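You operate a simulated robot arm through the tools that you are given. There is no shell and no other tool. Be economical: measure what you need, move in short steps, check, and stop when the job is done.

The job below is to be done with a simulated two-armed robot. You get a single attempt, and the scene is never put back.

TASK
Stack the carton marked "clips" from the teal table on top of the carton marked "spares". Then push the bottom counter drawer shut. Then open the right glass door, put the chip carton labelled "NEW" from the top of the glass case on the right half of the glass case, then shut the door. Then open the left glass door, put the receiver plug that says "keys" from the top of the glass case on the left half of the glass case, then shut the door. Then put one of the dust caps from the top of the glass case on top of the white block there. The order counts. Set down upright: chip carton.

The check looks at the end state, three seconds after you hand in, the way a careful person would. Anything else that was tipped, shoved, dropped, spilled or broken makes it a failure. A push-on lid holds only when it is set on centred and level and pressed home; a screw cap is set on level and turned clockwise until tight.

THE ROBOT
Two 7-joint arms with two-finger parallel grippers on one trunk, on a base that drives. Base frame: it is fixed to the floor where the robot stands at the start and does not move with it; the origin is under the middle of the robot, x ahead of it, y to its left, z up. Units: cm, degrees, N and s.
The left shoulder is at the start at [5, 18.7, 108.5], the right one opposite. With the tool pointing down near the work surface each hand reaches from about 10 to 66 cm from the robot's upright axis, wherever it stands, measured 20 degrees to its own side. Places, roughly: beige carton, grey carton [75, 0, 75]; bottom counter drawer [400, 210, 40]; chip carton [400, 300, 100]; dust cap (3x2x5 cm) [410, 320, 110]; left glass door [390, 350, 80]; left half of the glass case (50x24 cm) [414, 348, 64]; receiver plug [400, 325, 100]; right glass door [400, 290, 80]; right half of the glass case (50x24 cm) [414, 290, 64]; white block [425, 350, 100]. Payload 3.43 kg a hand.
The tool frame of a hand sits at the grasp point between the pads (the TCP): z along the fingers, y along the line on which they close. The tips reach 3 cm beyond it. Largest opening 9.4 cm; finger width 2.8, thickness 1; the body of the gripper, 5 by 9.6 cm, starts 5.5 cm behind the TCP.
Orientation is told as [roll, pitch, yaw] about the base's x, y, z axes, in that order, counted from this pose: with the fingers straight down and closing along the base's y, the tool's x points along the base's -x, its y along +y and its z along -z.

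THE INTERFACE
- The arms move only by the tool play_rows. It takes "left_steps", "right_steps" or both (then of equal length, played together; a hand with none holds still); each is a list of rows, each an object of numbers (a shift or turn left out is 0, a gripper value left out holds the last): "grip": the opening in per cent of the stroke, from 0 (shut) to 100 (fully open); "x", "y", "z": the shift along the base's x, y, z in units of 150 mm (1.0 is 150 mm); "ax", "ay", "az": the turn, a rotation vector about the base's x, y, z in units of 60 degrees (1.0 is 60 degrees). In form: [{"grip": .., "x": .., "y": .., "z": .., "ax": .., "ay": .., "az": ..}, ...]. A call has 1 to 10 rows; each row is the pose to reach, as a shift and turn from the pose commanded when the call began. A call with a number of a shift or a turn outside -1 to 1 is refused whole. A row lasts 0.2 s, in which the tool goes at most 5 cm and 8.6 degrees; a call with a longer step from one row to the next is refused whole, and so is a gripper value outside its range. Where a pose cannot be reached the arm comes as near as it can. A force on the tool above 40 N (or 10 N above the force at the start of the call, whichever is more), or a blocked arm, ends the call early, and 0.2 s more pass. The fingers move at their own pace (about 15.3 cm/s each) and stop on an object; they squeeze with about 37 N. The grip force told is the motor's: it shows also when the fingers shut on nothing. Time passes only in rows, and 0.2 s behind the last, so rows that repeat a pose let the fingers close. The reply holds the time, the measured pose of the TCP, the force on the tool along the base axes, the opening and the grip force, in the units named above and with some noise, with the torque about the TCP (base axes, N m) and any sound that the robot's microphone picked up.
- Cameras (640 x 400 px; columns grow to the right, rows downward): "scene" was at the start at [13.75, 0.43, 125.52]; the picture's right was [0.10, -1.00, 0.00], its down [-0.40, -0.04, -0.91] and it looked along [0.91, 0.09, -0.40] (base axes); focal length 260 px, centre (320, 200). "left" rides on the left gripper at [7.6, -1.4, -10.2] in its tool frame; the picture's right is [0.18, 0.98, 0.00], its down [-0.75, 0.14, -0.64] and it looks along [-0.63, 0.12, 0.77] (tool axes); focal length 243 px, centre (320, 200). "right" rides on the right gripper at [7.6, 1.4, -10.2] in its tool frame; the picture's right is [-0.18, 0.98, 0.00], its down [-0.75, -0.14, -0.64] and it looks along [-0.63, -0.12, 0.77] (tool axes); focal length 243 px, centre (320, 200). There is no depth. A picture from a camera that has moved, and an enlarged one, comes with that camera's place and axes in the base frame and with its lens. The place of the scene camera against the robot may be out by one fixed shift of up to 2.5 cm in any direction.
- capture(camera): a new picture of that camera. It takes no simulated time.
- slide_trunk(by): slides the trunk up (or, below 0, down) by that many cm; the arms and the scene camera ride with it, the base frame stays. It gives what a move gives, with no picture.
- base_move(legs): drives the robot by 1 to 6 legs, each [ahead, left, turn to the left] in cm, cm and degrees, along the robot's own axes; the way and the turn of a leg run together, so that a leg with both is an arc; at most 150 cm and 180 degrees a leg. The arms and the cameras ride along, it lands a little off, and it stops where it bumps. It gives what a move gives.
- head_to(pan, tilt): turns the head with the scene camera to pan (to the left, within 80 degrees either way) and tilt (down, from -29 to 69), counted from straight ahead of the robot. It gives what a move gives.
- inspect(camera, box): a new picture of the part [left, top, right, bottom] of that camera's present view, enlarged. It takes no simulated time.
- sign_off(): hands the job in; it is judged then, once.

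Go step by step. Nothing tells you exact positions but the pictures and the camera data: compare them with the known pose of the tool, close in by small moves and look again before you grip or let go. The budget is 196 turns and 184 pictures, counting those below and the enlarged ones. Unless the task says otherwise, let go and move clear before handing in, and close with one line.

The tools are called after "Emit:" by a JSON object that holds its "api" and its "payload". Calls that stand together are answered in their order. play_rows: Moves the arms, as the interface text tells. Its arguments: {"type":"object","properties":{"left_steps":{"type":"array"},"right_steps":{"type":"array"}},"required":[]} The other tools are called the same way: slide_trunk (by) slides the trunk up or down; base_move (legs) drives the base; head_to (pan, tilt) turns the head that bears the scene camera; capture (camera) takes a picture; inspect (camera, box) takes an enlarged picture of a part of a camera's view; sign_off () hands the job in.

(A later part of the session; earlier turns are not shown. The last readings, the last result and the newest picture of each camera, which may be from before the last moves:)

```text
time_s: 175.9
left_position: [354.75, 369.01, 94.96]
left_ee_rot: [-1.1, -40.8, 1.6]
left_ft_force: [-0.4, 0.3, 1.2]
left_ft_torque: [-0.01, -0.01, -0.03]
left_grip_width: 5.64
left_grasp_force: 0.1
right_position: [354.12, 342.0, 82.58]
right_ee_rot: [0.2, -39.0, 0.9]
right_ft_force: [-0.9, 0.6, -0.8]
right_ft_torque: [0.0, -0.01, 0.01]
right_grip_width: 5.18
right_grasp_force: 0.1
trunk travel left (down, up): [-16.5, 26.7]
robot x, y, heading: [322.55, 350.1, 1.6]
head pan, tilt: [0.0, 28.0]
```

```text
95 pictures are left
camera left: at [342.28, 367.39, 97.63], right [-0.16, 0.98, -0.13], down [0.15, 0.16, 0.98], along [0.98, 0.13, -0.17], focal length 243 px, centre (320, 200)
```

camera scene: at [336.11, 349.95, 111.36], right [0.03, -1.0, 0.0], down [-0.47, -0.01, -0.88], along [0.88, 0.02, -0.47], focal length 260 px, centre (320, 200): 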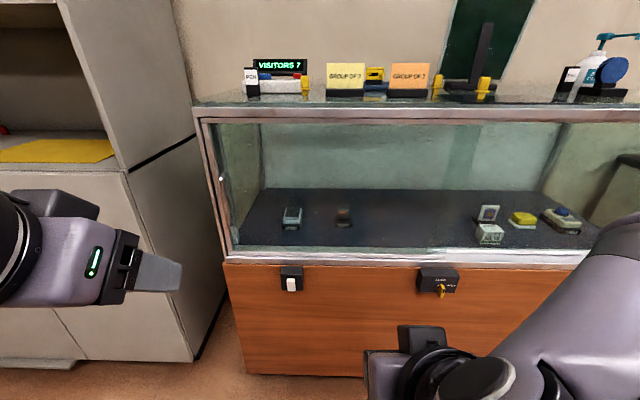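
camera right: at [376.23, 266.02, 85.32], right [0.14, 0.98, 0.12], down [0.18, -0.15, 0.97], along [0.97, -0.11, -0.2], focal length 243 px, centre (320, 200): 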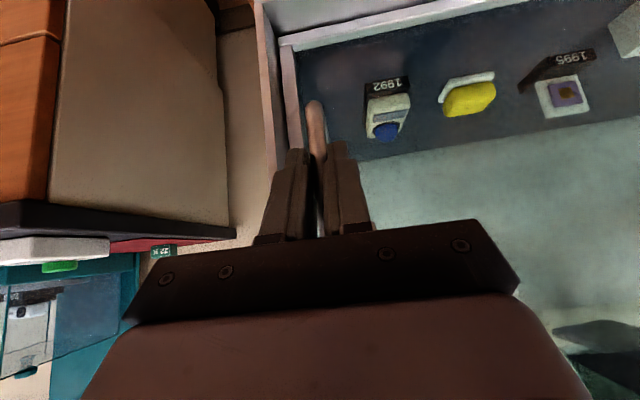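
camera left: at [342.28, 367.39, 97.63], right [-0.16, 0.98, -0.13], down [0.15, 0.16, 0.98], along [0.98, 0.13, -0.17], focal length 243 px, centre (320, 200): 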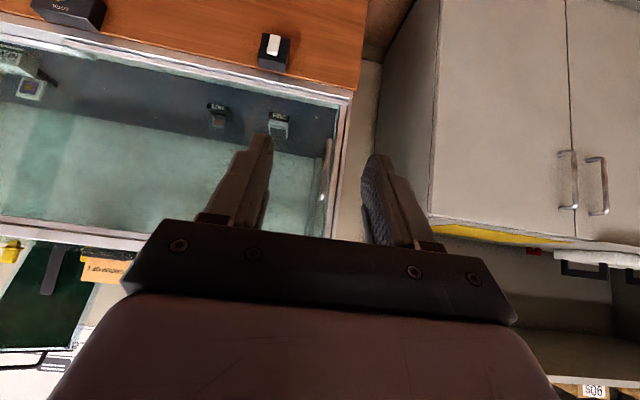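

The left handle bar is near y≈374, z≈84. I bring the left hand into a workable pose, then drive to line up with the bar.

Emit:
{"api": "play_rows", "payload": {"left_steps": [{"x": 0.2, "y": -0.15, "z": -0.1}, {"x": 0.4, "y": -0.3, "z": -0.25}, {"x": 0.5, "y": -0.45, "z": -0.45}, {"x": 0.5, "y": -0.5, "z": -0.7}, {"x": 0.5, "y": -0.5, "z": -0.85}]}}

Emit:
{"api": "base_move", "payload": {"legs": [[14, 11, -1.5]]}}

Emit:
{"api": "capture", "payload": {"camera": "left"}}

Emit:
{"api": "capture", "payload": {"camera": "scene"}}

```text
time_s: 177.1
left_position: [362.09, 362.78, 82.48]
left_ee_rot: [-1.3, -41.0, 1.7]
left_ft_force: [0.1, -0.4, -1.1]
left_ft_torque: [-0.03, -0.01, -0.02]
left_grip_width: 5.66
left_grasp_force: 0.0
left hand out of reach, approached as far as the arm can: row 4, 5
right_position: [354.22, 342.08, 82.43]
right_ee_rot: [0.1, -39.1, 0.8]
right_ft_force: [-0.5, 0.3, -0.4]
right_ft_torque: [-0.02, 0.03, 0.03]
right_grip_width: 5.18
right_grasp_force: 0.2
trunk travel left (down, up): [-16.5, 26.7]
robot x, y, heading: [322.12, 349.79, 1.7]
head pan, tilt: [0.0, 28.0]
```

```text
time_s: 178.8
left_position: [376.09, 372.85, 82.56]
left_ee_rot: [-1.1, -40.9, -0.1]
left_ft_force: [0.2, 0.3, 0.3]
left_ft_torque: [-0.03, -0.01, -0.03]
left_grip_width: 5.63
left_grasp_force: 0.0
right_position: [367.55, 352.16, 82.58]
right_ee_rot: [0.1, -39.1, -0.9]
right_ft_force: [-0.2, 1.0, -0.4]
right_ft_torque: [-0.01, -0.02, -0.01]
right_grip_width: 5.17
right_grasp_force: 0.1
trunk travel left (down, up): [-16.5, 26.7]
robot x, y, heading: [335.87, 361.5, 0.0]
head pan, tilt: [0.0, 28.0]
```

```text
94 pictures are left
camera left: at [363.67, 371.57, 85.24], right [-0.12, 0.98, -0.14], down [0.15, 0.15, 0.98], along [0.98, 0.1, -0.17], focal length 243 px, centre (320, 200)
```

left: 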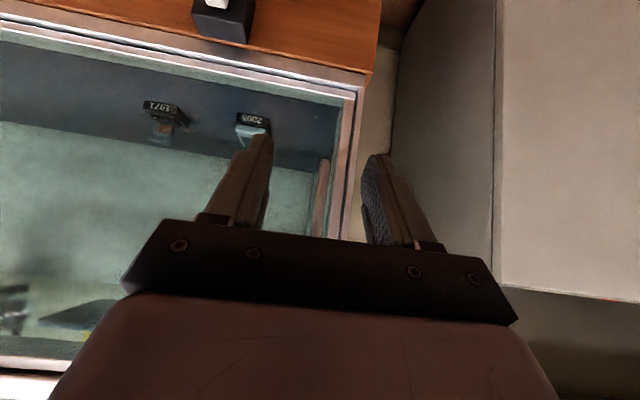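

```text
93 pictures are left
camera scene: at [349.89, 360.61, 111.36], right [0.0, -1.0, 0.0], down [-0.47, 0.0, -0.88], along [0.88, 0.0, -0.47], focal length 260 px, centre (320, 200)
```

scene: 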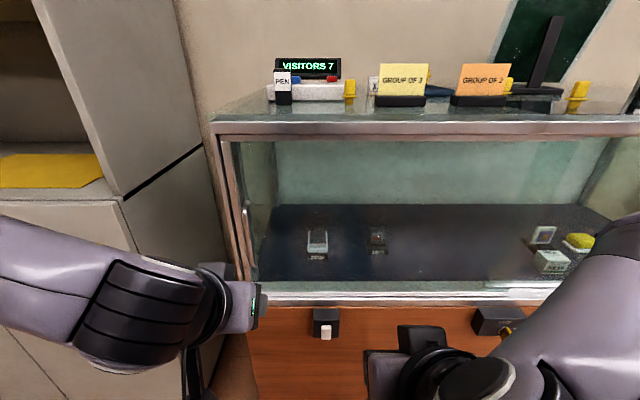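

The bar is near [388, 374]. I approach with the fingers straddling it and check.

Emit:
{"api": "play_rows", "payload": {"left_steps": [{"x": 0.2, "y": 0.06}, {"x": 0.4, "y": 0.06}, {"x": 0.5, "y": 0.06}, {"x": 0.5, "y": 0.06}]}}

Emit:
{"api": "capture", "payload": {"camera": "left"}}

Emit:
{"api": "inspect", "payload": {"camera": "scene", "box": [180, 180, 320, 330]}}

```text
time_s: 179.8
left_position: [383.57, 373.72, 82.53]
left_ee_rot: [-1.2, -40.9, -0.1]
left_ft_force: [0.2, -0.6, -0.3]
left_ft_torque: [-0.01, 0.03, 0.03]
left_grip_width: 5.63
left_grasp_force: 0.0
right_position: [367.69, 352.28, 82.47]
right_ee_rot: [0.1, -39.1, -0.8]
right_ft_force: [0.3, -0.4, 0.2]
right_ft_torque: [0.01, 0.0, 0.0]
right_grip_width: 5.15
right_grasp_force: 0.0
trunk travel left (down, up): [-16.5, 26.7]
robot x, y, heading: [336.2, 361.22, -0.0]
head pan, tilt: [0.0, 28.0]
```

```text
92 pictures are left
camera left: at [371.14, 372.52, 85.19], right [-0.12, 0.98, -0.14], down [0.15, 0.15, 0.98], along [0.98, 0.1, -0.17], focal length 243 px, centre (320, 200)
```

left: 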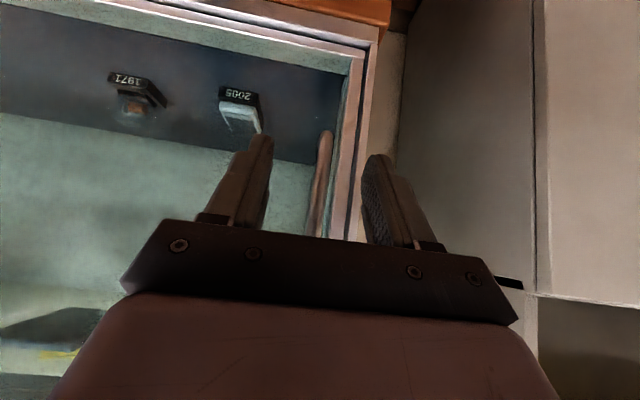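

```text
2.67 times, centred on (250, 255) of scene
camera zoom: at [349.89, 360.6, 111.36], right [0.0, -1.0, 0.0], down [-0.47, 0.0, -0.88], along [0.88, 0.0, -0.47], focal length 692 px, centre (507, 53)
```

zoom: 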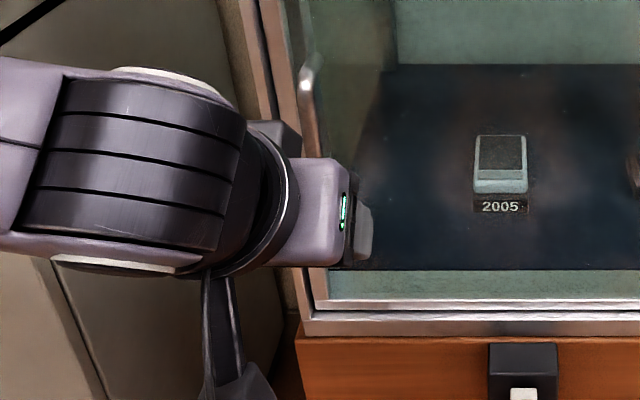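

Emit:
{"api": "play_rows", "payload": {"left_steps": [{"x": 0.13, "y": 0.02}, {"x": 0.25, "y": 0.02}, {"x": 0.25, "y": 0.02}, {"x": 0.25, "y": 0.02, "grip": 0}, {"x": 0.25, "y": 0.02, "grip": 0}, {"x": 0.25, "y": 0.02, "grip": 0}]}}

Emit:
{"api": "capture", "payload": {"camera": "left"}}

```text
time_s: 181.2
left_position: [387.05, 374.26, 82.67]
left_ee_rot: [-1.4, -40.8, -0.3]
left_ft_force: [-21.8, -1.1, 1.0]
left_ft_torque: [-0.29, 0.22, -0.08]
left_grip_width: 0.0
left_grasp_force: 33.1
left hand out of reach, approached as far as the arm can: row 2, 3, 4, 5, 6
right_position: [367.5, 352.24, 82.57]
right_ee_rot: [0.2, -39.2, -0.9]
right_ft_force: [-0.4, -0.3, -0.3]
right_ft_torque: [-0.02, -0.01, -0.02]
right_grip_width: 5.19
right_grasp_force: 0.1
trunk travel left (down, up): [-16.5, 26.7]
robot x, y, heading: [336.2, 361.19, -0.3]
head pan, tilt: [0.0, 28.0]
```

```text
90 pictures are left
camera left: at [374.54, 373.1, 85.37], right [-0.12, 0.98, -0.14], down [0.15, 0.15, 0.98], along [0.98, 0.1, -0.17], focal length 243 px, centre (320, 200)
```

left: 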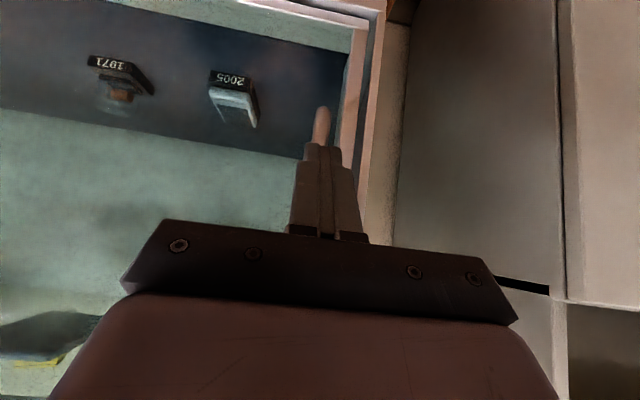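

The fingers closed just short of the bar, so it is a little deeper. I open, back off, drive 5 cm closer and try again.

Emit:
{"api": "play_rows", "payload": {"left_steps": [{"x": -0.15}, {"x": -0.35, "grip": 60}, {"x": -0.35, "grip": 60}, {"x": -0.35, "grip": 60}]}}

Emit:
{"api": "base_move", "payload": {"legs": [[5, 0, 0]]}}

Emit:
{"api": "capture", "payload": {"camera": "left"}}

```text
time_s: 182.2
left_position: [381.98, 374.24, 82.59]
left_ee_rot: [-1.1, -40.8, 0.0]
left_ft_force: [-0.2, -0.5, -0.1]
left_ft_torque: [0.02, -0.01, -0.02]
left_grip_width: 5.67
left_grasp_force: 0.1
right_position: [367.75, 352.17, 82.52]
right_ee_rot: [0.1, -39.1, -0.8]
right_ft_force: [0.5, -0.9, -1.2]
right_ft_torque: [0.0, 0.01, 0.02]
right_grip_width: 5.16
right_grasp_force: 0.2
trunk travel left (down, up): [-16.5, 26.7]
robot x, y, heading: [336.08, 361.15, -0.2]
head pan, tilt: [0.0, 28.0]
```

```text
time_s: 183.1
left_position: [387.05, 374.27, 82.62]
left_ee_rot: [-1.1, -40.9, -0.1]
left_ft_force: [-0.6, 0.0, 0.6]
left_ft_torque: [-0.01, 0.01, 0.02]
left_grip_width: 5.62
left_grasp_force: 0.1
right_position: [372.63, 352.11, 82.46]
right_ee_rot: [0.1, -39.2, -1.0]
right_ft_force: [0.7, 0.4, 0.9]
right_ft_torque: [0.01, 0.03, 0.0]
right_grip_width: 5.15
right_grasp_force: 0.1
trunk travel left (down, up): [-16.5, 26.7]
robot x, y, heading: [340.94, 360.9, -0.1]
head pan, tilt: [0.0, 28.0]
```

```text
89 pictures are left
camera left: at [374.56, 373.11, 85.28], right [-0.12, 0.98, -0.14], down [0.15, 0.15, 0.98], along [0.98, 0.1, -0.17], focal length 243 px, centre (320, 200)
```

left: 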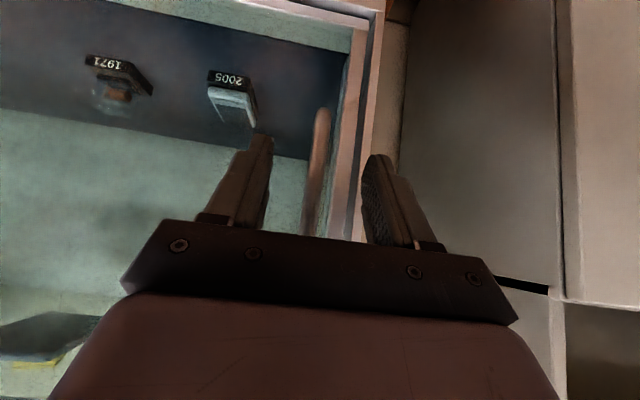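

Emit:
{"api": "play_rows", "payload": {"left_steps": [{"x": 0.1}, {"x": 0.19}, {"x": 0.19}, {"x": 0.19, "grip": 0}, {"x": 0.19, "grip": 0}, {"x": 0.19, "grip": 0}]}}

Emit:
{"api": "capture", "payload": {"camera": "left"}}

```text
time_s: 184.5
left_position: [390.02, 374.44, 82.67]
left_ee_rot: [-1.2, -41.0, 0.0]
left_ft_force: [1.0, -1.1, 1.3]
left_ft_torque: [-0.01, -0.03, -0.02]
left_grip_width: 1.6
left_grasp_force: 45.1
right_position: [372.8, 352.21, 82.51]
right_ee_rot: [0.2, -39.0, -0.9]
right_ft_force: [0.2, 0.0, 0.2]
right_ft_torque: [0.03, -0.02, 0.0]
right_grip_width: 5.19
right_grasp_force: 0.0
trunk travel left (down, up): [-16.5, 26.7]
robot x, y, heading: [341.15, 361.3, -0.2]
head pan, tilt: [0.0, 28.0]
```

```text
88 pictures are left
camera left: at [377.43, 373.14, 85.25], right [-0.12, 0.98, -0.14], down [0.15, 0.15, 0.98], along [0.98, 0.1, -0.17], focal length 243 px, centre (320, 200)
```

left: 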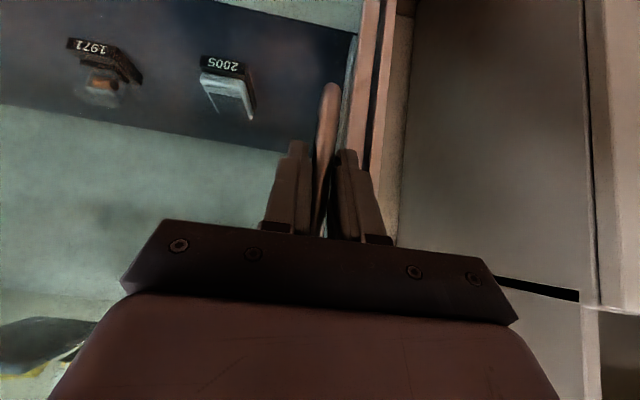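

Now I have the bar. I slide the left door open by driving right.

Emit:
{"api": "base_move", "payload": {"legs": [[0, -20, 0]]}}

Emit:
{"api": "base_move", "payload": {"legs": [[0, -21, 0]]}}

Emit:
{"api": "capture", "payload": {"camera": "left"}}

Emit:
{"api": "capture", "payload": {"camera": "scene"}}

```text
time_s: 186.9
left_position: [389.77, 354.2, 82.57]
left_ee_rot: [-1.3, -41.1, -0.2]
left_ft_force: [9.2, -0.3, 3.1]
left_ft_torque: [0.03, 0.01, -0.06]
left_grip_width: 1.61
left_grasp_force: 44.7
right_position: [372.61, 332.25, 82.34]
right_ee_rot: [0.2, -39.2, -1.1]
right_ft_force: [0.1, -0.2, -0.4]
right_ft_torque: [-0.03, 0.01, 0.0]
right_grip_width: 5.19
right_grasp_force: 0.0
trunk travel left (down, up): [-16.5, 26.7]
robot x, y, heading: [341.34, 340.73, -0.3]
head pan, tilt: [0.0, 28.0]
```

```text
time_s: 189.4
left_position: [389.99, 332.9, 82.54]
left_ee_rot: [-1.1, -41.1, -0.3]
left_ft_force: [10.9, -0.5, -1.4]
left_ft_torque: [0.08, 0.09, -0.03]
left_grip_width: 1.58
left_grasp_force: 44.9
right_position: [372.66, 310.81, 82.51]
right_ee_rot: [0.2, -39.1, -1.0]
right_ft_force: [0.0, 1.3, -0.5]
right_ft_torque: [0.01, -0.01, 0.0]
right_grip_width: 5.18
right_grasp_force: 0.1
trunk travel left (down, up): [-16.5, 26.7]
robot x, y, heading: [341.36, 319.75, -0.0]
head pan, tilt: [0.0, 28.0]
```

```text
87 pictures are left
camera left: at [377.43, 331.76, 85.24], right [-0.12, 0.98, -0.14], down [0.15, 0.15, 0.98], along [0.98, 0.1, -0.17], focal length 243 px, centre (320, 200)
```

left: 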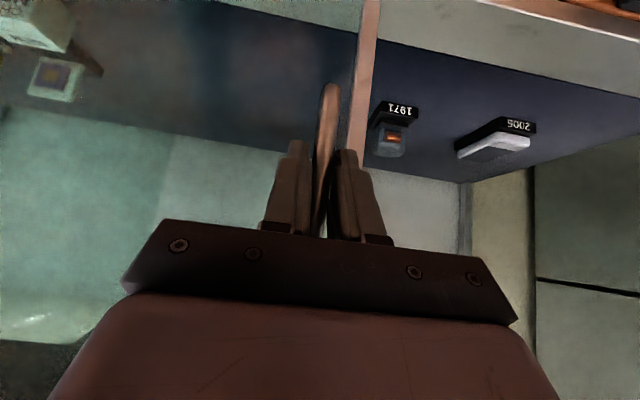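

```text
86 pictures are left
camera scene: at [354.88, 319.24, 111.34], right [0.0, -1.0, 0.0], down [-0.47, 0.0, -0.88], along [0.88, 0.0, -0.47], focal length 260 px, centre (320, 200)
```

scene: 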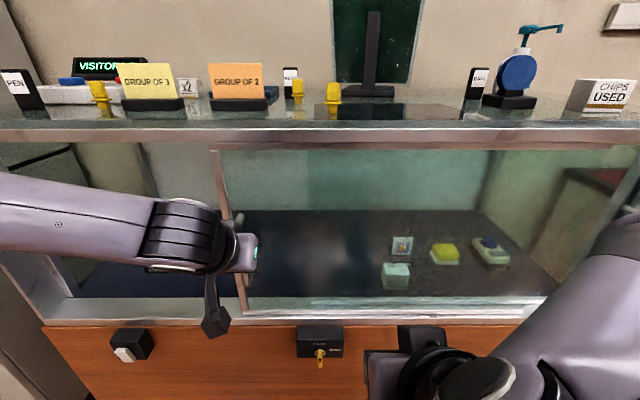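

The left door is open with the handle at y≈333, and there is free space between the "1971" and "2005" exhibits (y 347–359). I release, back off, raise the trunk, and get both hands ready to pick the KEYS plug.

Emit:
{"api": "play_rows", "payload": {"left_steps": [{"grip": 60}, {"grip": 60}, {"x": -0.2}, {"x": -0.4}, {"x": -0.55}, {"x": -0.55}]}}

Emit:
{"api": "base_move", "payload": {"legs": [[-25, 0, 0]]}}

Emit:
{"api": "slide_trunk", "payload": {"by": 20}}

Emit:
{"api": "play_rows", "payload": {"left_steps": [{"z": 0.2, "ay": 0.09}, {"z": 0.4, "ay": 0.18}, {"z": 0.6, "ay": 0.18}, {"z": 0.8, "ay": 0.18}, {"z": 0.9, "ay": 0.18, "grip": 100}, {"z": 0.9, "ay": 0.18, "grip": 100}], "right_steps": [{"z": 0.15, "ay": 0.13, "x": -0.1}, {"z": 0.3, "ay": 0.26, "x": -0.2}, {"z": 0.45, "ay": 0.39, "x": -0.3}, {"z": 0.6, "ay": 0.52, "x": -0.4}, {"z": 0.75, "ay": 0.65, "x": -0.5}, {"z": 0.9, "ay": 0.65, "x": -0.5}]}}

Emit:
{"api": "capture", "payload": {"camera": "scene"}}

Emit:
{"api": "capture", "payload": {"camera": "left"}}

```text
time_s: 190.8
left_position: [381.7, 332.93, 82.48]
left_ee_rot: [-1.2, -41.2, -0.1]
left_ft_force: [0.8, -0.7, -0.2]
left_ft_torque: [-0.03, 0.02, 0.0]
left_grip_width: 5.67
left_grasp_force: 0.0
right_position: [372.48, 310.88, 82.45]
right_ee_rot: [0.1, -39.1, -1.0]
right_ft_force: [0.5, -0.3, 0.8]
right_ft_torque: [0.01, -0.01, -0.04]
right_grip_width: 5.17
right_grasp_force: 0.0
trunk travel left (down, up): [-16.5, 26.7]
robot x, y, heading: [341.21, 319.65, -0.2]
head pan, tilt: [0.0, 28.0]
```

```text
time_s: 192.6
left_position: [356.66, 332.96, 82.47]
left_ee_rot: [-1.2, -41.0, -0.1]
left_ft_force: [-0.1, -0.1, -0.7]
left_ft_torque: [-0.01, 0.01, 0.03]
left_grip_width: 5.65
left_grasp_force: 0.1
right_position: [347.37, 310.89, 82.6]
right_ee_rot: [0.1, -39.2, -1.1]
right_ft_force: [-0.1, -0.5, -0.3]
right_ft_torque: [-0.01, -0.02, 0.02]
right_grip_width: 5.18
right_grasp_force: 0.0
trunk travel left (down, up): [-16.5, 26.7]
robot x, y, heading: [315.75, 319.6, -0.2]
head pan, tilt: [0.0, 28.0]
```

```text
time_s: 194.8
left_position: [356.52, 333.06, 102.48]
left_ee_rot: [-1.3, -41.0, 0.0]
left_ft_force: [0.5, 0.0, 0.3]
left_ft_torque: [-0.02, -0.02, 0.01]
left_grip_width: 5.63
left_grasp_force: 0.0
right_position: [347.36, 310.86, 102.57]
right_ee_rot: [0.2, -39.1, -1.0]
right_ft_force: [-0.7, 0.2, -0.2]
right_ft_torque: [-0.02, 0.03, -0.01]
right_grip_width: 5.19
right_grasp_force: 0.1
trunk travel left (down, up): [-36.5, 6.7]
robot x, y, heading: [316.0, 320.02, -0.3]
head pan, tilt: [0.0, 28.0]
```

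```text
time_s: 195.6
left_position: [356.78, 332.93, 110.94]
left_ee_rot: [-1.3, -30.2, -0.2]
left_ft_force: [1.2, -0.5, 0.8]
left_ft_torque: [0.0, -0.01, -0.06]
left_grip_width: 5.65
left_grasp_force: 0.0
right_position: [343.64, 310.85, 108.74]
right_ee_rot: [-0.5, -18.0, -1.7]
right_ft_force: [1.9, -0.4, 0.2]
right_ft_torque: [0.06, 0.23, -0.01]
right_grip_width: 5.18
right_grasp_force: 0.0
trunk travel left (down, up): [-36.5, 6.7]
robot x, y, heading: [316.27, 319.8, -0.4]
head pan, tilt: [0.0, 28.0]
stopped in row 4 (right hand): the force on the tool passed its limit at 56 N (the readings are from after the stop); the commanded pose is now the measured one
```

```text
85 pictures are left
camera scene: at [329.63, 319.33, 131.35], right [0.0, -1.0, 0.0], down [-0.47, 0.0, -0.88], along [0.88, 0.0, -0.47], focal length 260 px, centre (320, 200)
```

scene: 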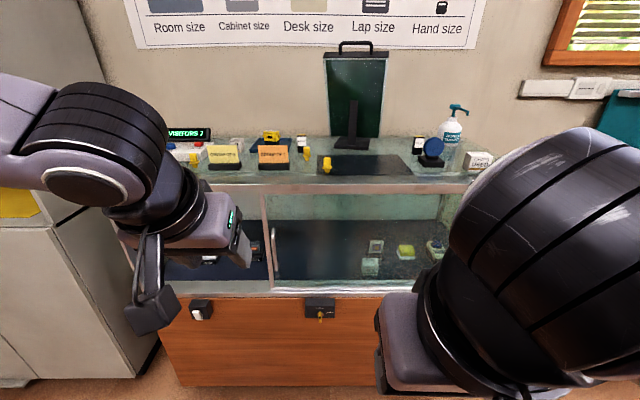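

```text
84 pictures are left
camera left: at [345.05, 331.83, 115.95], right [-0.15, 0.98, -0.11], down [0.33, 0.15, 0.93], along [0.93, 0.1, -0.35], focal length 243 px, centre (320, 200)
```

left: 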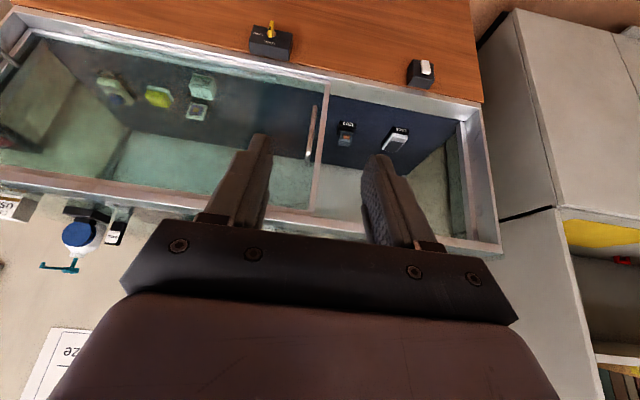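

The right wrist brushed the robot's own body, so I move the right hand out to the side. I also open the left gripper and raise it.

Emit:
{"api": "play_rows", "payload": {"left_steps": [{"z": 0.1, "grip": 100}, {"z": 0.2}, {"z": 0.3}, {"z": 0.35}], "right_steps": [{"x": 0.2}, {"x": 0.3, "y": -0.2}, {"x": 0.3, "y": -0.45}, {"x": 0.3, "y": -0.7}]}}

Emit:
{"api": "capture", "payload": {"camera": "scene"}}

```text
time_s: 196.6
left_position: [356.7, 332.98, 116.19]
left_ee_rot: [-1.2, -30.3, -0.1]
left_ft_force: [-0.4, 0.1, 0.2]
left_ft_torque: [-0.01, 0.04, -0.01]
left_grip_width: 9.42
left_grasp_force: 0.1
right_position: [348.28, 300.39, 108.43]
right_ee_rot: [-0.3, -17.8, -1.6]
right_ft_force: [0.8, 0.5, -1.0]
right_ft_torque: [0.02, 0.0, 0.0]
right_grip_width: 5.19
right_grasp_force: 0.1
trunk travel left (down, up): [-36.5, 6.7]
robot x, y, heading: [316.17, 319.8, -0.1]
head pan, tilt: [0.0, 28.0]
```

```text
83 pictures are left
camera scene: at [329.6, 319.25, 131.36], right [0.0, -1.0, 0.0], down [-0.47, 0.0, -0.88], along [0.88, 0.0, -0.47], focal length 260 px, centre (320, 200)
```

scene: 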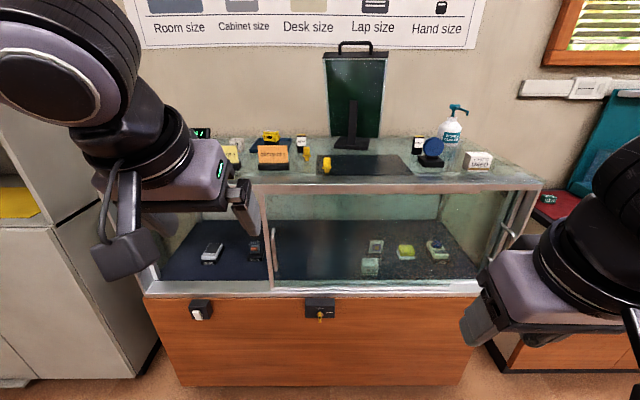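

I drive toward the case so the left hand comes in front of the KEYS plug, with the right hand raised for clearance.

Emit:
{"api": "play_rows", "payload": {"right_steps": [{"z": 0.2}, {"z": 0.4}]}}

Emit:
{"api": "base_move", "payload": {"legs": [[0, -7.5, 0], [34, 0, 0]]}}

Emit:
{"api": "capture", "payload": {"camera": "left"}}

Emit:
{"api": "capture", "payload": {"camera": "scene"}}

```text
time_s: 197.2
left_position: [356.72, 333.03, 116.17]
left_ee_rot: [-1.3, -30.3, -0.1]
left_ft_force: [0.4, -0.4, -0.4]
left_ft_torque: [-0.04, -0.03, -0.02]
left_grip_width: 9.4
left_grasp_force: 0.1
right_position: [348.13, 300.5, 114.54]
right_ee_rot: [-0.5, -17.8, -1.6]
right_ft_force: [0.1, -0.3, 0.3]
right_ft_torque: [-0.01, 0.02, 0.02]
right_grip_width: 5.18
right_grasp_force: 0.0
trunk travel left (down, up): [-36.5, 6.7]
robot x, y, heading: [316.08, 319.55, -0.3]
head pan, tilt: [0.0, 28.0]
```

```text
time_s: 200.3
left_position: [390.48, 325.46, 116.08]
left_ee_rot: [-1.3, -30.2, -0.2]
left_ft_force: [0.0, 0.4, -0.2]
left_ft_torque: [-0.01, 0.01, 0.0]
left_grip_width: 9.4
left_grasp_force: 0.0
right_position: [382.01, 292.94, 114.66]
right_ee_rot: [-0.4, -17.9, -1.7]
right_ft_force: [0.5, -0.4, 0.1]
right_ft_torque: [-0.01, -0.01, 0.0]
right_grip_width: 5.18
right_grasp_force: 0.1
trunk travel left (down, up): [-36.5, 6.7]
robot x, y, heading: [349.76, 312.05, -0.3]
head pan, tilt: [0.0, 28.0]
```

```text
82 pictures are left
camera left: at [378.72, 324.3, 121.18], right [-0.15, 0.98, -0.11], down [0.33, 0.15, 0.93], along [0.93, 0.1, -0.35], focal length 243 px, centre (320, 200)
```

left: 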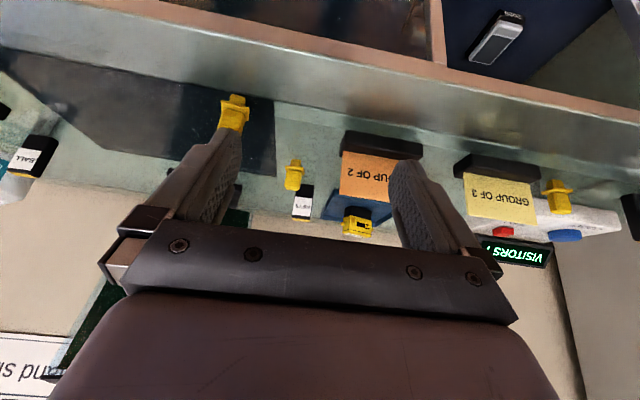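

```text
81 pictures are left
camera scene: at [363.42, 311.8, 131.35], right [0.0, -1.0, 0.0], down [-0.47, 0.0, -0.88], along [0.88, 0.0, -0.47], focal length 260 px, centre (320, 200)
```

scene: 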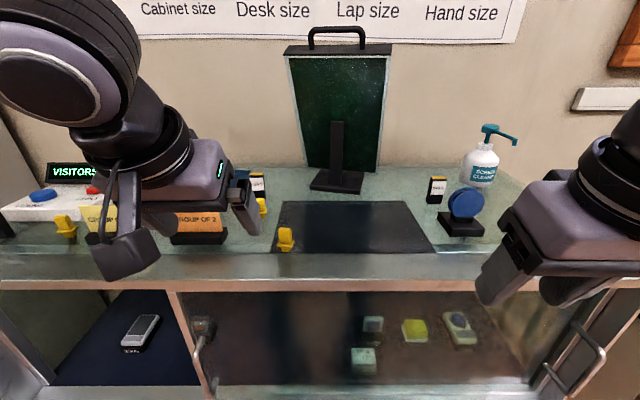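

Emit:
{"api": "inspect", "payload": {"camera": "left", "box": [220, 80, 400, 240]}}

Emit:
{"api": "inspect", "payload": {"camera": "scene", "box": [200, 150, 340, 260]}}

```text
2.50 times, centred on (310, 160) of left
camera zoom: at [378.72, 324.3, 121.18], right [-0.15, 0.98, -0.11], down [0.33, 0.15, 0.93], along [0.93, 0.1, -0.35], focal length 606 px, centre (345, 300)
```

zoom: 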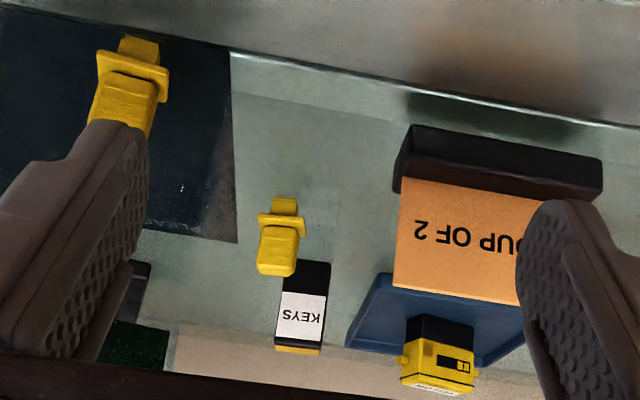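

```text
3.64 times, centred on (270, 205) of scene
camera zoom: at [363.42, 311.8, 131.35], right [0.0, -1.0, 0.0], down [-0.47, 0.0, -0.88], along [0.88, 0.0, -0.47], focal length 944 px, centre (502, 182)
```

zoom: 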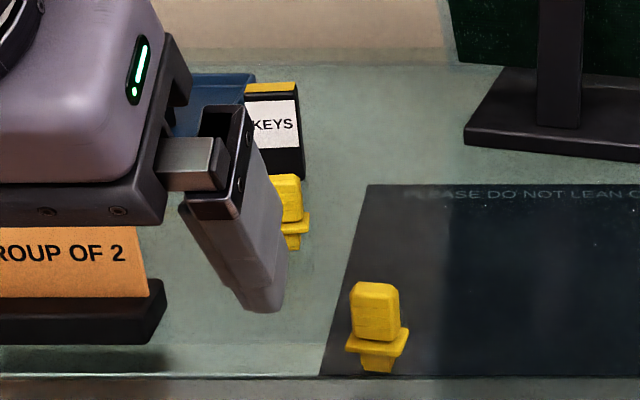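

The KEYS plug (2.9 x 6.2 cm) stands at about [417, 325.6], with a cap 6 cm in front of it and a blue tray 3 cm to its left. I drive 7 cm closer, narrow the gripper, and move over it.

Emit:
{"api": "base_move", "payload": {"legs": [[7, 0, 0]]}}

Emit:
{"api": "play_rows", "payload": {"left_steps": [{"x": 0.25, "z": 0.1, "grip": 56}, {"x": 0.5, "z": 0.12}, {"x": 0.75, "z": 0.12}, {"x": 0.98, "y": 0.01, "z": 0.12}, {"x": 0.98, "y": 0.01, "z": 0.12}]}}

Emit:
{"api": "capture", "payload": {"camera": "left"}}

Emit:
{"api": "capture", "payload": {"camera": "scene"}}

```text
time_s: 201.3
left_position: [397.57, 325.45, 116.24]
left_ee_rot: [-1.3, -30.3, -0.2]
left_ft_force: [0.2, 1.0, 0.2]
left_ft_torque: [0.01, 0.02, -0.03]
left_grip_width: 9.4
left_grasp_force: 0.0
right_position: [389.18, 292.88, 114.44]
right_ee_rot: [-0.4, -17.9, -1.7]
right_ft_force: [0.5, -0.9, 0.2]
right_ft_torque: [-0.03, 0.03, -0.01]
right_grip_width: 5.18
right_grasp_force: 0.1
trunk travel left (down, up): [-36.5, 6.7]
robot x, y, heading: [356.56, 312.73, -0.3]
head pan, tilt: [0.0, 28.0]
```

```text
time_s: 202.5
left_position: [409.25, 328.0, 117.76]
left_ee_rot: [-1.3, -30.3, -0.3]
left_ft_force: [0.3, 0.7, -0.4]
left_ft_torque: [0.01, 0.03, 0.0]
left_grip_width: 5.27
left_grasp_force: 0.1
left hand out of reach, approached as far as the arm can: row 3, 4, 5
right_position: [389.03, 292.85, 114.47]
right_ee_rot: [-0.3, -17.9, -1.8]
right_ft_force: [0.0, 0.7, 0.2]
right_ft_torque: [-0.01, -0.05, -0.05]
right_grip_width: 5.16
right_grasp_force: 0.0
trunk travel left (down, up): [-36.5, 6.7]
robot x, y, heading: [356.57, 312.3, -0.2]
head pan, tilt: [0.0, 28.0]
```

```text
78 pictures are left
camera left: at [397.46, 326.67, 122.77], right [-0.14, 0.98, -0.11], down [0.33, 0.15, 0.93], along [0.93, 0.1, -0.35], focal length 243 px, centre (320, 200)
```

left: 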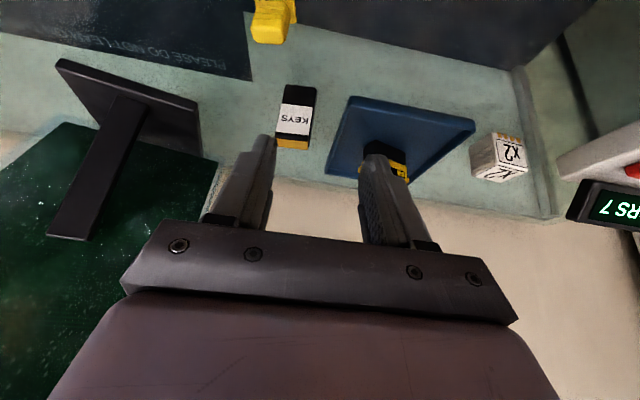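

```text
77 pictures are left
camera scene: at [370.46, 311.78, 131.36], right [0.0, -1.0, 0.0], down [-0.47, 0.0, -0.88], along [0.88, 0.0, -0.47], focal length 260 px, centre (320, 200)
```

scene: 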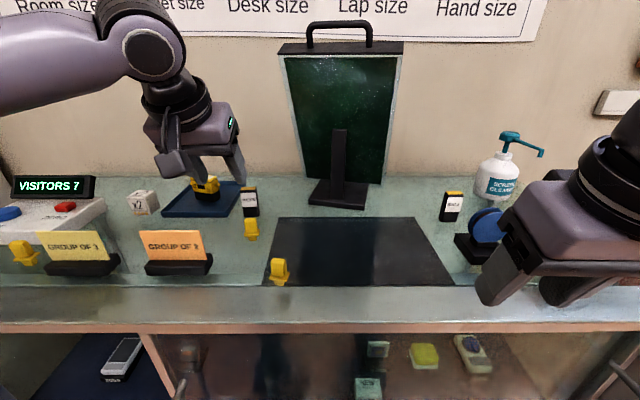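

The arm is at its limit; I need about 5 cm more reach. I raise the trunk a little and edge the base forward.

Emit:
{"api": "slide_trunk", "payload": {"by": 5}}

Emit:
{"api": "base_move", "payload": {"legs": [[5, 0, 0]]}}

Emit:
{"api": "play_rows", "payload": {"left_steps": [{"x": 0.07, "y": -0.08, "z": -0.1}, {"x": 0.07, "y": -0.16, "z": -0.25}, {"x": 0.07, "y": -0.16, "z": -0.4}, {"x": 0.07, "y": -0.16, "z": -0.4}]}}

Emit:
{"api": "capture", "payload": {"camera": "left"}}

```text
time_s: 203.5
left_position: [409.21, 327.92, 122.71]
left_ee_rot: [-1.3, -30.2, -0.1]
left_ft_force: [0.1, 0.2, 0.6]
left_ft_torque: [0.01, 0.0, -0.05]
left_grip_width: 5.27
left_grasp_force: 0.1
right_position: [388.98, 292.84, 119.5]
right_ee_rot: [-0.4, -17.8, -1.7]
right_ft_force: [0.3, -0.5, -0.1]
right_ft_torque: [0.03, 0.0, -0.02]
right_grip_width: 5.17
right_grasp_force: 0.1
trunk travel left (down, up): [-41.5, 1.7]
robot x, y, heading: [356.86, 312.22, -0.3]
head pan, tilt: [0.0, 28.0]
```

```text
time_s: 204.5
left_position: [412.37, 327.8, 122.63]
left_ee_rot: [-1.2, -30.2, -0.2]
left_ft_force: [-1.0, -0.2, 0.1]
left_ft_torque: [0.02, -0.05, 0.02]
left_grip_width: 5.23
left_grasp_force: 0.0
right_position: [392.2, 292.83, 119.5]
right_ee_rot: [-0.3, -17.9, -1.8]
right_ft_force: [0.3, 0.3, 0.3]
right_ft_torque: [0.02, -0.03, 0.03]
right_grip_width: 5.17
right_grasp_force: 0.0
trunk travel left (down, up): [-41.5, 1.7]
robot x, y, heading: [360.02, 312.27, -0.2]
head pan, tilt: [0.0, 28.0]
stopped in leg 1: the robot was blocked; the commanded pose is now the measured one
```

```text
time_s: 205.5
left_position: [412.51, 326.59, 117.98]
left_ee_rot: [-1.3, -30.1, -0.2]
left_ft_force: [0.0, -0.7, 0.2]
left_ft_torque: [-0.03, -0.01, 0.01]
left_grip_width: 5.25
left_grasp_force: 0.0
left hand out of reach, approached as far as the arm can: row 1, 2, 3, 4
right_position: [392.28, 292.88, 119.52]
right_ee_rot: [-0.4, -17.8, -1.8]
right_ft_force: [0.5, -1.0, -0.4]
right_ft_torque: [-0.02, 0.01, -0.02]
right_grip_width: 5.18
right_grasp_force: 0.1
trunk travel left (down, up): [-41.5, 1.7]
robot x, y, heading: [359.73, 312.26, -0.1]
head pan, tilt: [0.0, 28.0]
```

```text
76 pictures are left
camera left: at [400.84, 325.39, 123.06], right [-0.15, 0.98, -0.11], down [0.33, 0.15, 0.93], along [0.93, 0.1, -0.35], focal length 243 px, centre (320, 200)
```

left: 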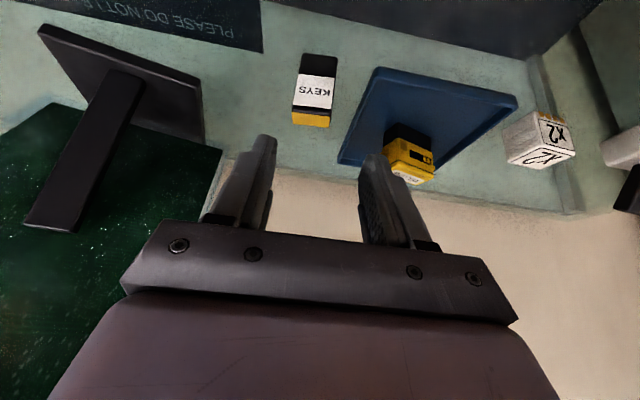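

The base bumped the case lightly at x=360. Targets on the outer side of the shoulder are easier to reach, so I back off a little, shift the base right and reach outward instead.

Emit:
{"api": "play_rows", "payload": {"left_steps": [{"x": -0.2, "z": 0.1}, {"x": -0.45, "z": 0.15}, {"x": -0.6, "z": 0.15}]}}

Emit:
{"api": "base_move", "payload": {"legs": [[-3, 0, 0], [0, -14, 0]]}}

Emit:
{"api": "play_rows", "payload": {"left_steps": [{"y": 0.25}, {"y": 0.5}, {"y": 0.75}, {"y": 0.9}, {"y": 0.9, "x": 0.2}]}}

Emit:
{"api": "capture", "payload": {"camera": "scene"}}

```text
time_s: 206.3
left_position: [403.66, 326.57, 120.46]
left_ee_rot: [-1.3, -30.1, -0.1]
left_ft_force: [-0.7, 0.0, 0.6]
left_ft_torque: [0.02, -0.03, 0.0]
left_grip_width: 5.27
left_grasp_force: 0.1
right_position: [392.23, 292.92, 119.5]
right_ee_rot: [-0.4, -17.9, -1.7]
right_ft_force: [-0.8, -0.1, 0.3]
right_ft_torque: [0.01, -0.01, -0.03]
right_grip_width: 5.17
right_grasp_force: 0.3
trunk travel left (down, up): [-41.5, 1.7]
robot x, y, heading: [360.03, 312.23, -0.6]
head pan, tilt: [0.0, 28.0]
```

```text
time_s: 208.6
left_position: [400.61, 312.36, 120.35]
left_ee_rot: [-1.1, -30.1, 0.1]
left_ft_force: [-0.3, 0.1, -0.7]
left_ft_torque: [0.03, -0.01, 0.01]
left_grip_width: 5.26
left_grasp_force: 0.0
right_position: [389.31, 278.59, 119.45]
right_ee_rot: [-0.3, -17.9, -1.7]
right_ft_force: [0.5, 0.0, 0.2]
right_ft_torque: [0.02, 0.0, -0.01]
right_grip_width: 5.16
right_grasp_force: 0.1
trunk travel left (down, up): [-41.5, 1.7]
robot x, y, heading: [357.37, 297.99, 0.1]
head pan, tilt: [0.0, 28.0]
```

```text
time_s: 209.8
left_position: [403.86, 325.85, 120.2]
left_ee_rot: [-1.2, -30.0, 0.0]
left_ft_force: [0.5, 0.2, 0.1]
left_ft_torque: [0.01, 0.0, 0.0]
left_grip_width: 5.23
left_grasp_force: 0.1
right_position: [389.43, 278.69, 119.4]
right_ee_rot: [-0.4, -17.7, -1.8]
right_ft_force: [0.5, 0.0, 0.6]
right_ft_torque: [0.01, 0.01, 0.0]
right_grip_width: 5.16
right_grasp_force: 0.1
trunk travel left (down, up): [-41.5, 1.7]
robot x, y, heading: [357.19, 298.27, -0.2]
head pan, tilt: [0.0, 28.0]
```

```text
75 pictures are left
camera scene: at [370.79, 297.52, 136.34], right [0.0, -1.0, 0.0], down [-0.47, 0.0, -0.88], along [0.88, 0.0, -0.47], focal length 260 px, centre (320, 200)
```

scene: 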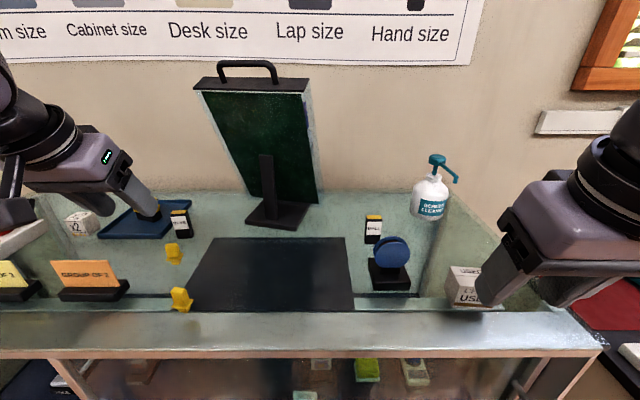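

Now I reach forward over the plug.

Emit:
{"api": "play_rows", "payload": {"left_steps": [{"x": 0.25, "z": -0.05}, {"x": 0.5, "z": -0.1}, {"x": 0.75, "z": -0.15, "y": -0.015}, {"x": 0.82, "z": -0.15, "y": -0.015}, {"x": 0.82, "z": -0.15, "y": -0.015}]}}

Emit:
{"api": "capture", "payload": {"camera": "left"}}

```text
time_s: 211.0
left_position: [416.4, 325.54, 117.88]
left_ee_rot: [-1.2, -30.2, 0.0]
left_ft_force: [0.5, -0.3, 1.8]
left_ft_torque: [0.02, -0.01, -0.03]
left_grip_width: 5.26
left_grasp_force: 0.0
right_position: [389.38, 278.73, 119.45]
right_ee_rot: [-0.4, -17.8, -1.7]
right_ft_force: [0.6, -0.4, 0.7]
right_ft_torque: [0.0, -0.01, 0.01]
right_grip_width: 5.17
right_grasp_force: 0.1
trunk travel left (down, up): [-41.5, 1.7]
robot x, y, heading: [357.33, 298.1, -0.1]
head pan, tilt: [0.0, 28.0]
```

```text
74 pictures are left
camera left: at [404.58, 324.34, 123.03], right [-0.15, 0.98, -0.11], down [0.33, 0.15, 0.93], along [0.93, 0.1, -0.35], focal length 243 px, centre (320, 200)
```

left: 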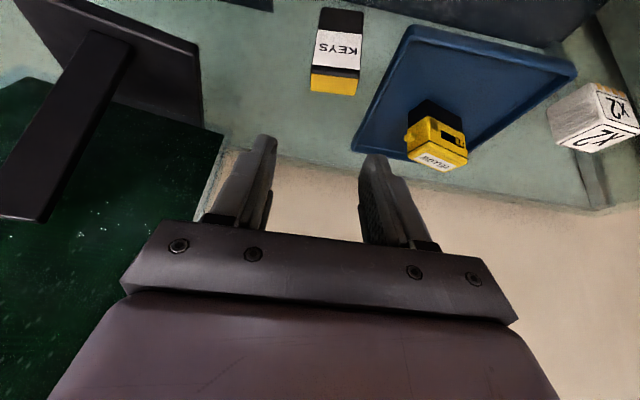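

Aligned over the plug at [416.4, 325.6]. I descend around it.

Emit:
{"api": "play_rows", "payload": {"left_steps": [{"z": -0.25, "x": -0.02}, {"z": -0.45, "x": -0.03}, {"z": -0.57, "x": -0.03}, {"z": -0.57, "x": -0.03}]}}

Emit:
{"api": "capture", "payload": {"camera": "left"}}

Emit:
{"api": "inspect", "payload": {"camera": "scene", "box": [20, 120, 240, 320]}}

```text
time_s: 212.0
left_position: [415.68, 325.77, 109.56]
left_ee_rot: [-1.3, -30.1, -0.1]
left_ft_force: [-0.3, 0.0, -0.7]
left_ft_torque: [0.02, -0.01, -0.01]
left_grip_width: 5.23
left_grasp_force: 0.0
right_position: [389.28, 278.77, 119.47]
right_ee_rot: [-0.5, -17.8, -1.6]
right_ft_force: [0.1, 0.2, -0.1]
right_ft_torque: [0.0, 0.01, 0.01]
right_grip_width: 5.16
right_grasp_force: 0.0
trunk travel left (down, up): [-41.5, 1.7]
robot x, y, heading: [357.32, 298.01, -0.3]
head pan, tilt: [0.0, 28.0]
```

```text
73 pictures are left
camera left: at [403.91, 324.53, 114.57], right [-0.15, 0.98, -0.11], down [0.33, 0.16, 0.93], along [0.93, 0.1, -0.35], focal length 243 px, centre (320, 200)
```

left: 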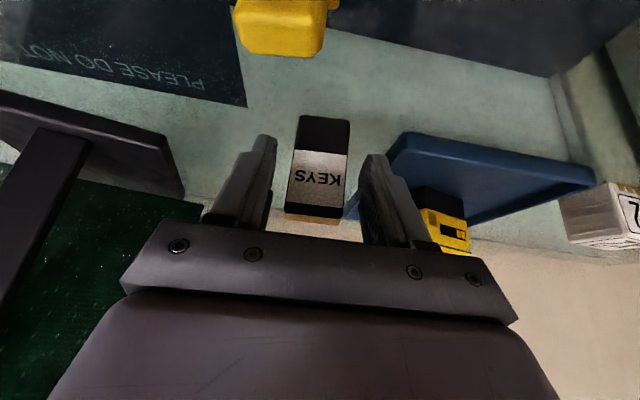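

```text
2.00 times, centred on (130, 220) of scene
camera zoom: at [370.68, 297.58, 136.36], right [0.0, -1.0, 0.0], down [-0.47, 0.0, -0.88], along [0.88, 0.0, -0.47], focal length 519 px, centre (700, 160)
```

zoom: 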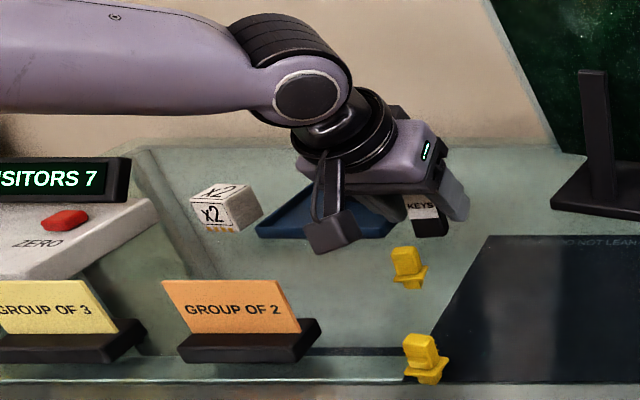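

The plug is between the fingers. I close and lift.

Emit:
{"api": "play_rows", "payload": {"left_steps": [{"grip": 0}, {"grip": 0}, {"grip": 0}, {"z": 0.1}, {"z": 0.3}, {"z": 0.6}]}}

Emit:
{"api": "capture", "payload": {"camera": "left"}}

```text
time_s: 213.4
left_position: [415.48, 325.64, 118.73]
left_ee_rot: [-1.4, -30.2, -0.1]
left_ft_force: [0.3, -0.6, -0.3]
left_ft_torque: [0.02, -0.04, 0.04]
left_grip_width: 3.24
left_grasp_force: 37.6
right_position: [389.33, 278.56, 119.54]
right_ee_rot: [-0.3, -17.7, -1.8]
right_ft_force: [-0.4, -0.4, -0.1]
right_ft_torque: [0.05, 0.01, -0.03]
right_grip_width: 5.16
right_grasp_force: 0.1
trunk travel left (down, up): [-41.5, 1.7]
robot x, y, heading: [357.06, 298.22, -0.2]
head pan, tilt: [0.0, 28.0]
```

```text
71 pictures are left
camera left: at [403.68, 324.42, 123.71], right [-0.15, 0.98, -0.11], down [0.33, 0.16, 0.93], along [0.93, 0.1, -0.35], focal length 243 px, centre (320, 200)
```

left: 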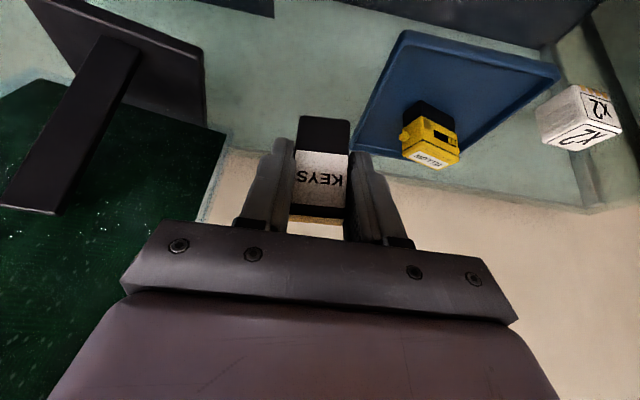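

The plug is held at 3.2 cm. I withdraw, back away, lower the trunk and shift left toward the open left half.

Emit:
{"api": "play_rows", "payload": {"left_steps": [{"x": -0.25, "z": 0.05}, {"x": -0.5, "z": 0.05}, {"x": -0.75, "z": 0.05}, {"x": -1, "z": 0.05}]}}

Emit:
{"api": "base_move", "payload": {"legs": [[-28, 0, 0], [0, 27, 0]]}}

Emit:
{"api": "slide_trunk", "payload": {"by": -25}}

Emit:
{"api": "play_rows", "payload": {"left_steps": [{"z": -0.3, "x": 0.1}, {"z": -0.6, "x": 0.2}, {"z": -0.9, "x": 0.3}, {"z": -1, "x": 0.3}]}}

Emit:
{"api": "capture", "payload": {"camera": "scene"}}

Emit:
{"api": "capture", "payload": {"camera": "left"}}

```text
time_s: 214.4
left_position: [400.15, 325.6, 119.23]
left_ee_rot: [-1.1, -30.0, -0.1]
left_ft_force: [0.3, 0.5, 0.1]
left_ft_torque: [-0.04, -0.02, 0.02]
left_grip_width: 3.24
left_grasp_force: 36.4
right_position: [389.31, 278.75, 119.42]
right_ee_rot: [-0.3, -17.8, -1.6]
right_ft_force: [0.5, 0.4, -0.8]
right_ft_torque: [0.04, -0.04, 0.03]
right_grip_width: 5.19
right_grasp_force: 0.1
trunk travel left (down, up): [-41.5, 1.7]
robot x, y, heading: [357.15, 297.87, 0.2]
head pan, tilt: [0.0, 28.0]
```

```text
time_s: 219.0
left_position: [371.58, 353.83, 119.17]
left_ee_rot: [-1.3, -30.2, 0.6]
left_ft_force: [-0.2, 0.5, 0.3]
left_ft_torque: [-0.01, 0.0, 0.0]
left_grip_width: 3.26
left_grasp_force: 37.0
right_position: [361.22, 306.75, 119.45]
right_ee_rot: [-0.4, -17.8, -1.0]
right_ft_force: [-0.3, 0.6, 0.1]
right_ft_torque: [0.04, -0.01, -0.01]
right_grip_width: 5.17
right_grasp_force: 0.0
trunk travel left (down, up): [-41.5, 1.7]
robot x, y, heading: [328.69, 326.01, 0.4]
head pan, tilt: [0.0, 28.0]
```

```text
time_s: 221.6
left_position: [371.58, 353.91, 94.15]
left_ee_rot: [-1.2, -30.1, 0.5]
left_ft_force: [0.6, -0.6, -0.9]
left_ft_torque: [0.0, 0.0, 0.0]
left_grip_width: 3.24
left_grasp_force: 36.9
right_position: [361.25, 306.79, 94.49]
right_ee_rot: [-0.3, -17.7, -1.0]
right_ft_force: [-0.2, -0.2, -0.1]
right_ft_torque: [0.01, 0.06, -0.01]
right_grip_width: 5.16
right_grasp_force: 0.0
trunk travel left (down, up): [-16.5, 26.7]
robot x, y, heading: [328.41, 325.96, 0.6]
head pan, tilt: [0.0, 28.0]
```

```text
time_s: 222.6
left_position: [376.08, 353.99, 79.21]
left_ee_rot: [-1.2, -30.1, 0.5]
left_ft_force: [0.3, 0.8, -0.7]
left_ft_torque: [-0.01, 0.04, -0.01]
left_grip_width: 3.25
left_grasp_force: 36.5
right_position: [361.22, 306.82, 94.46]
right_ee_rot: [-0.5, -17.7, -1.0]
right_ft_force: [0.4, -0.3, 0.6]
right_ft_torque: [0.03, 0.01, 0.04]
right_grip_width: 5.17
right_grasp_force: 0.1
trunk travel left (down, up): [-16.5, 26.7]
robot x, y, heading: [328.3, 325.36, 0.4]
head pan, tilt: [0.0, 28.0]
```

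```text
70 pictures are left
camera scene: at [342.35, 325.42, 111.36], right [0.01, -1.0, 0.0], down [-0.47, 0.0, -0.88], along [0.88, 0.01, -0.47], focal length 260 px, centre (320, 200)
```

scene: 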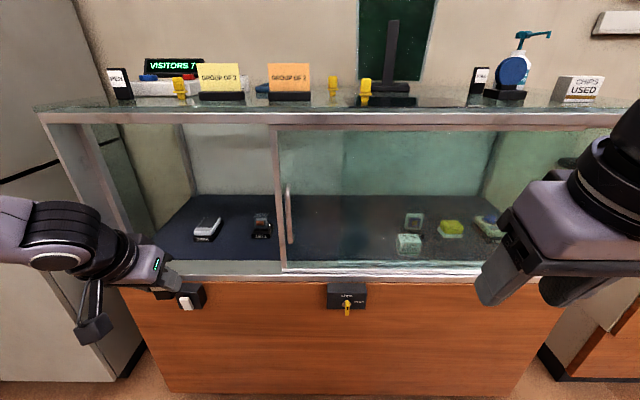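

```text
69 pictures are left
camera left: at [364.35, 352.59, 84.19], right [-0.16, 0.98, -0.11], down [0.33, 0.16, 0.93], along [0.93, 0.11, -0.35], focal length 243 px, centre (320, 200)
```

left: 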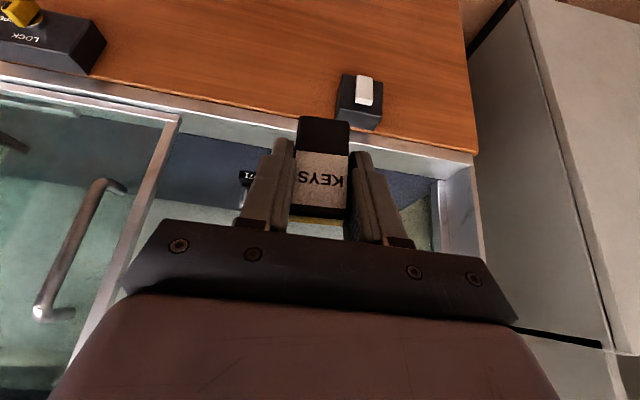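

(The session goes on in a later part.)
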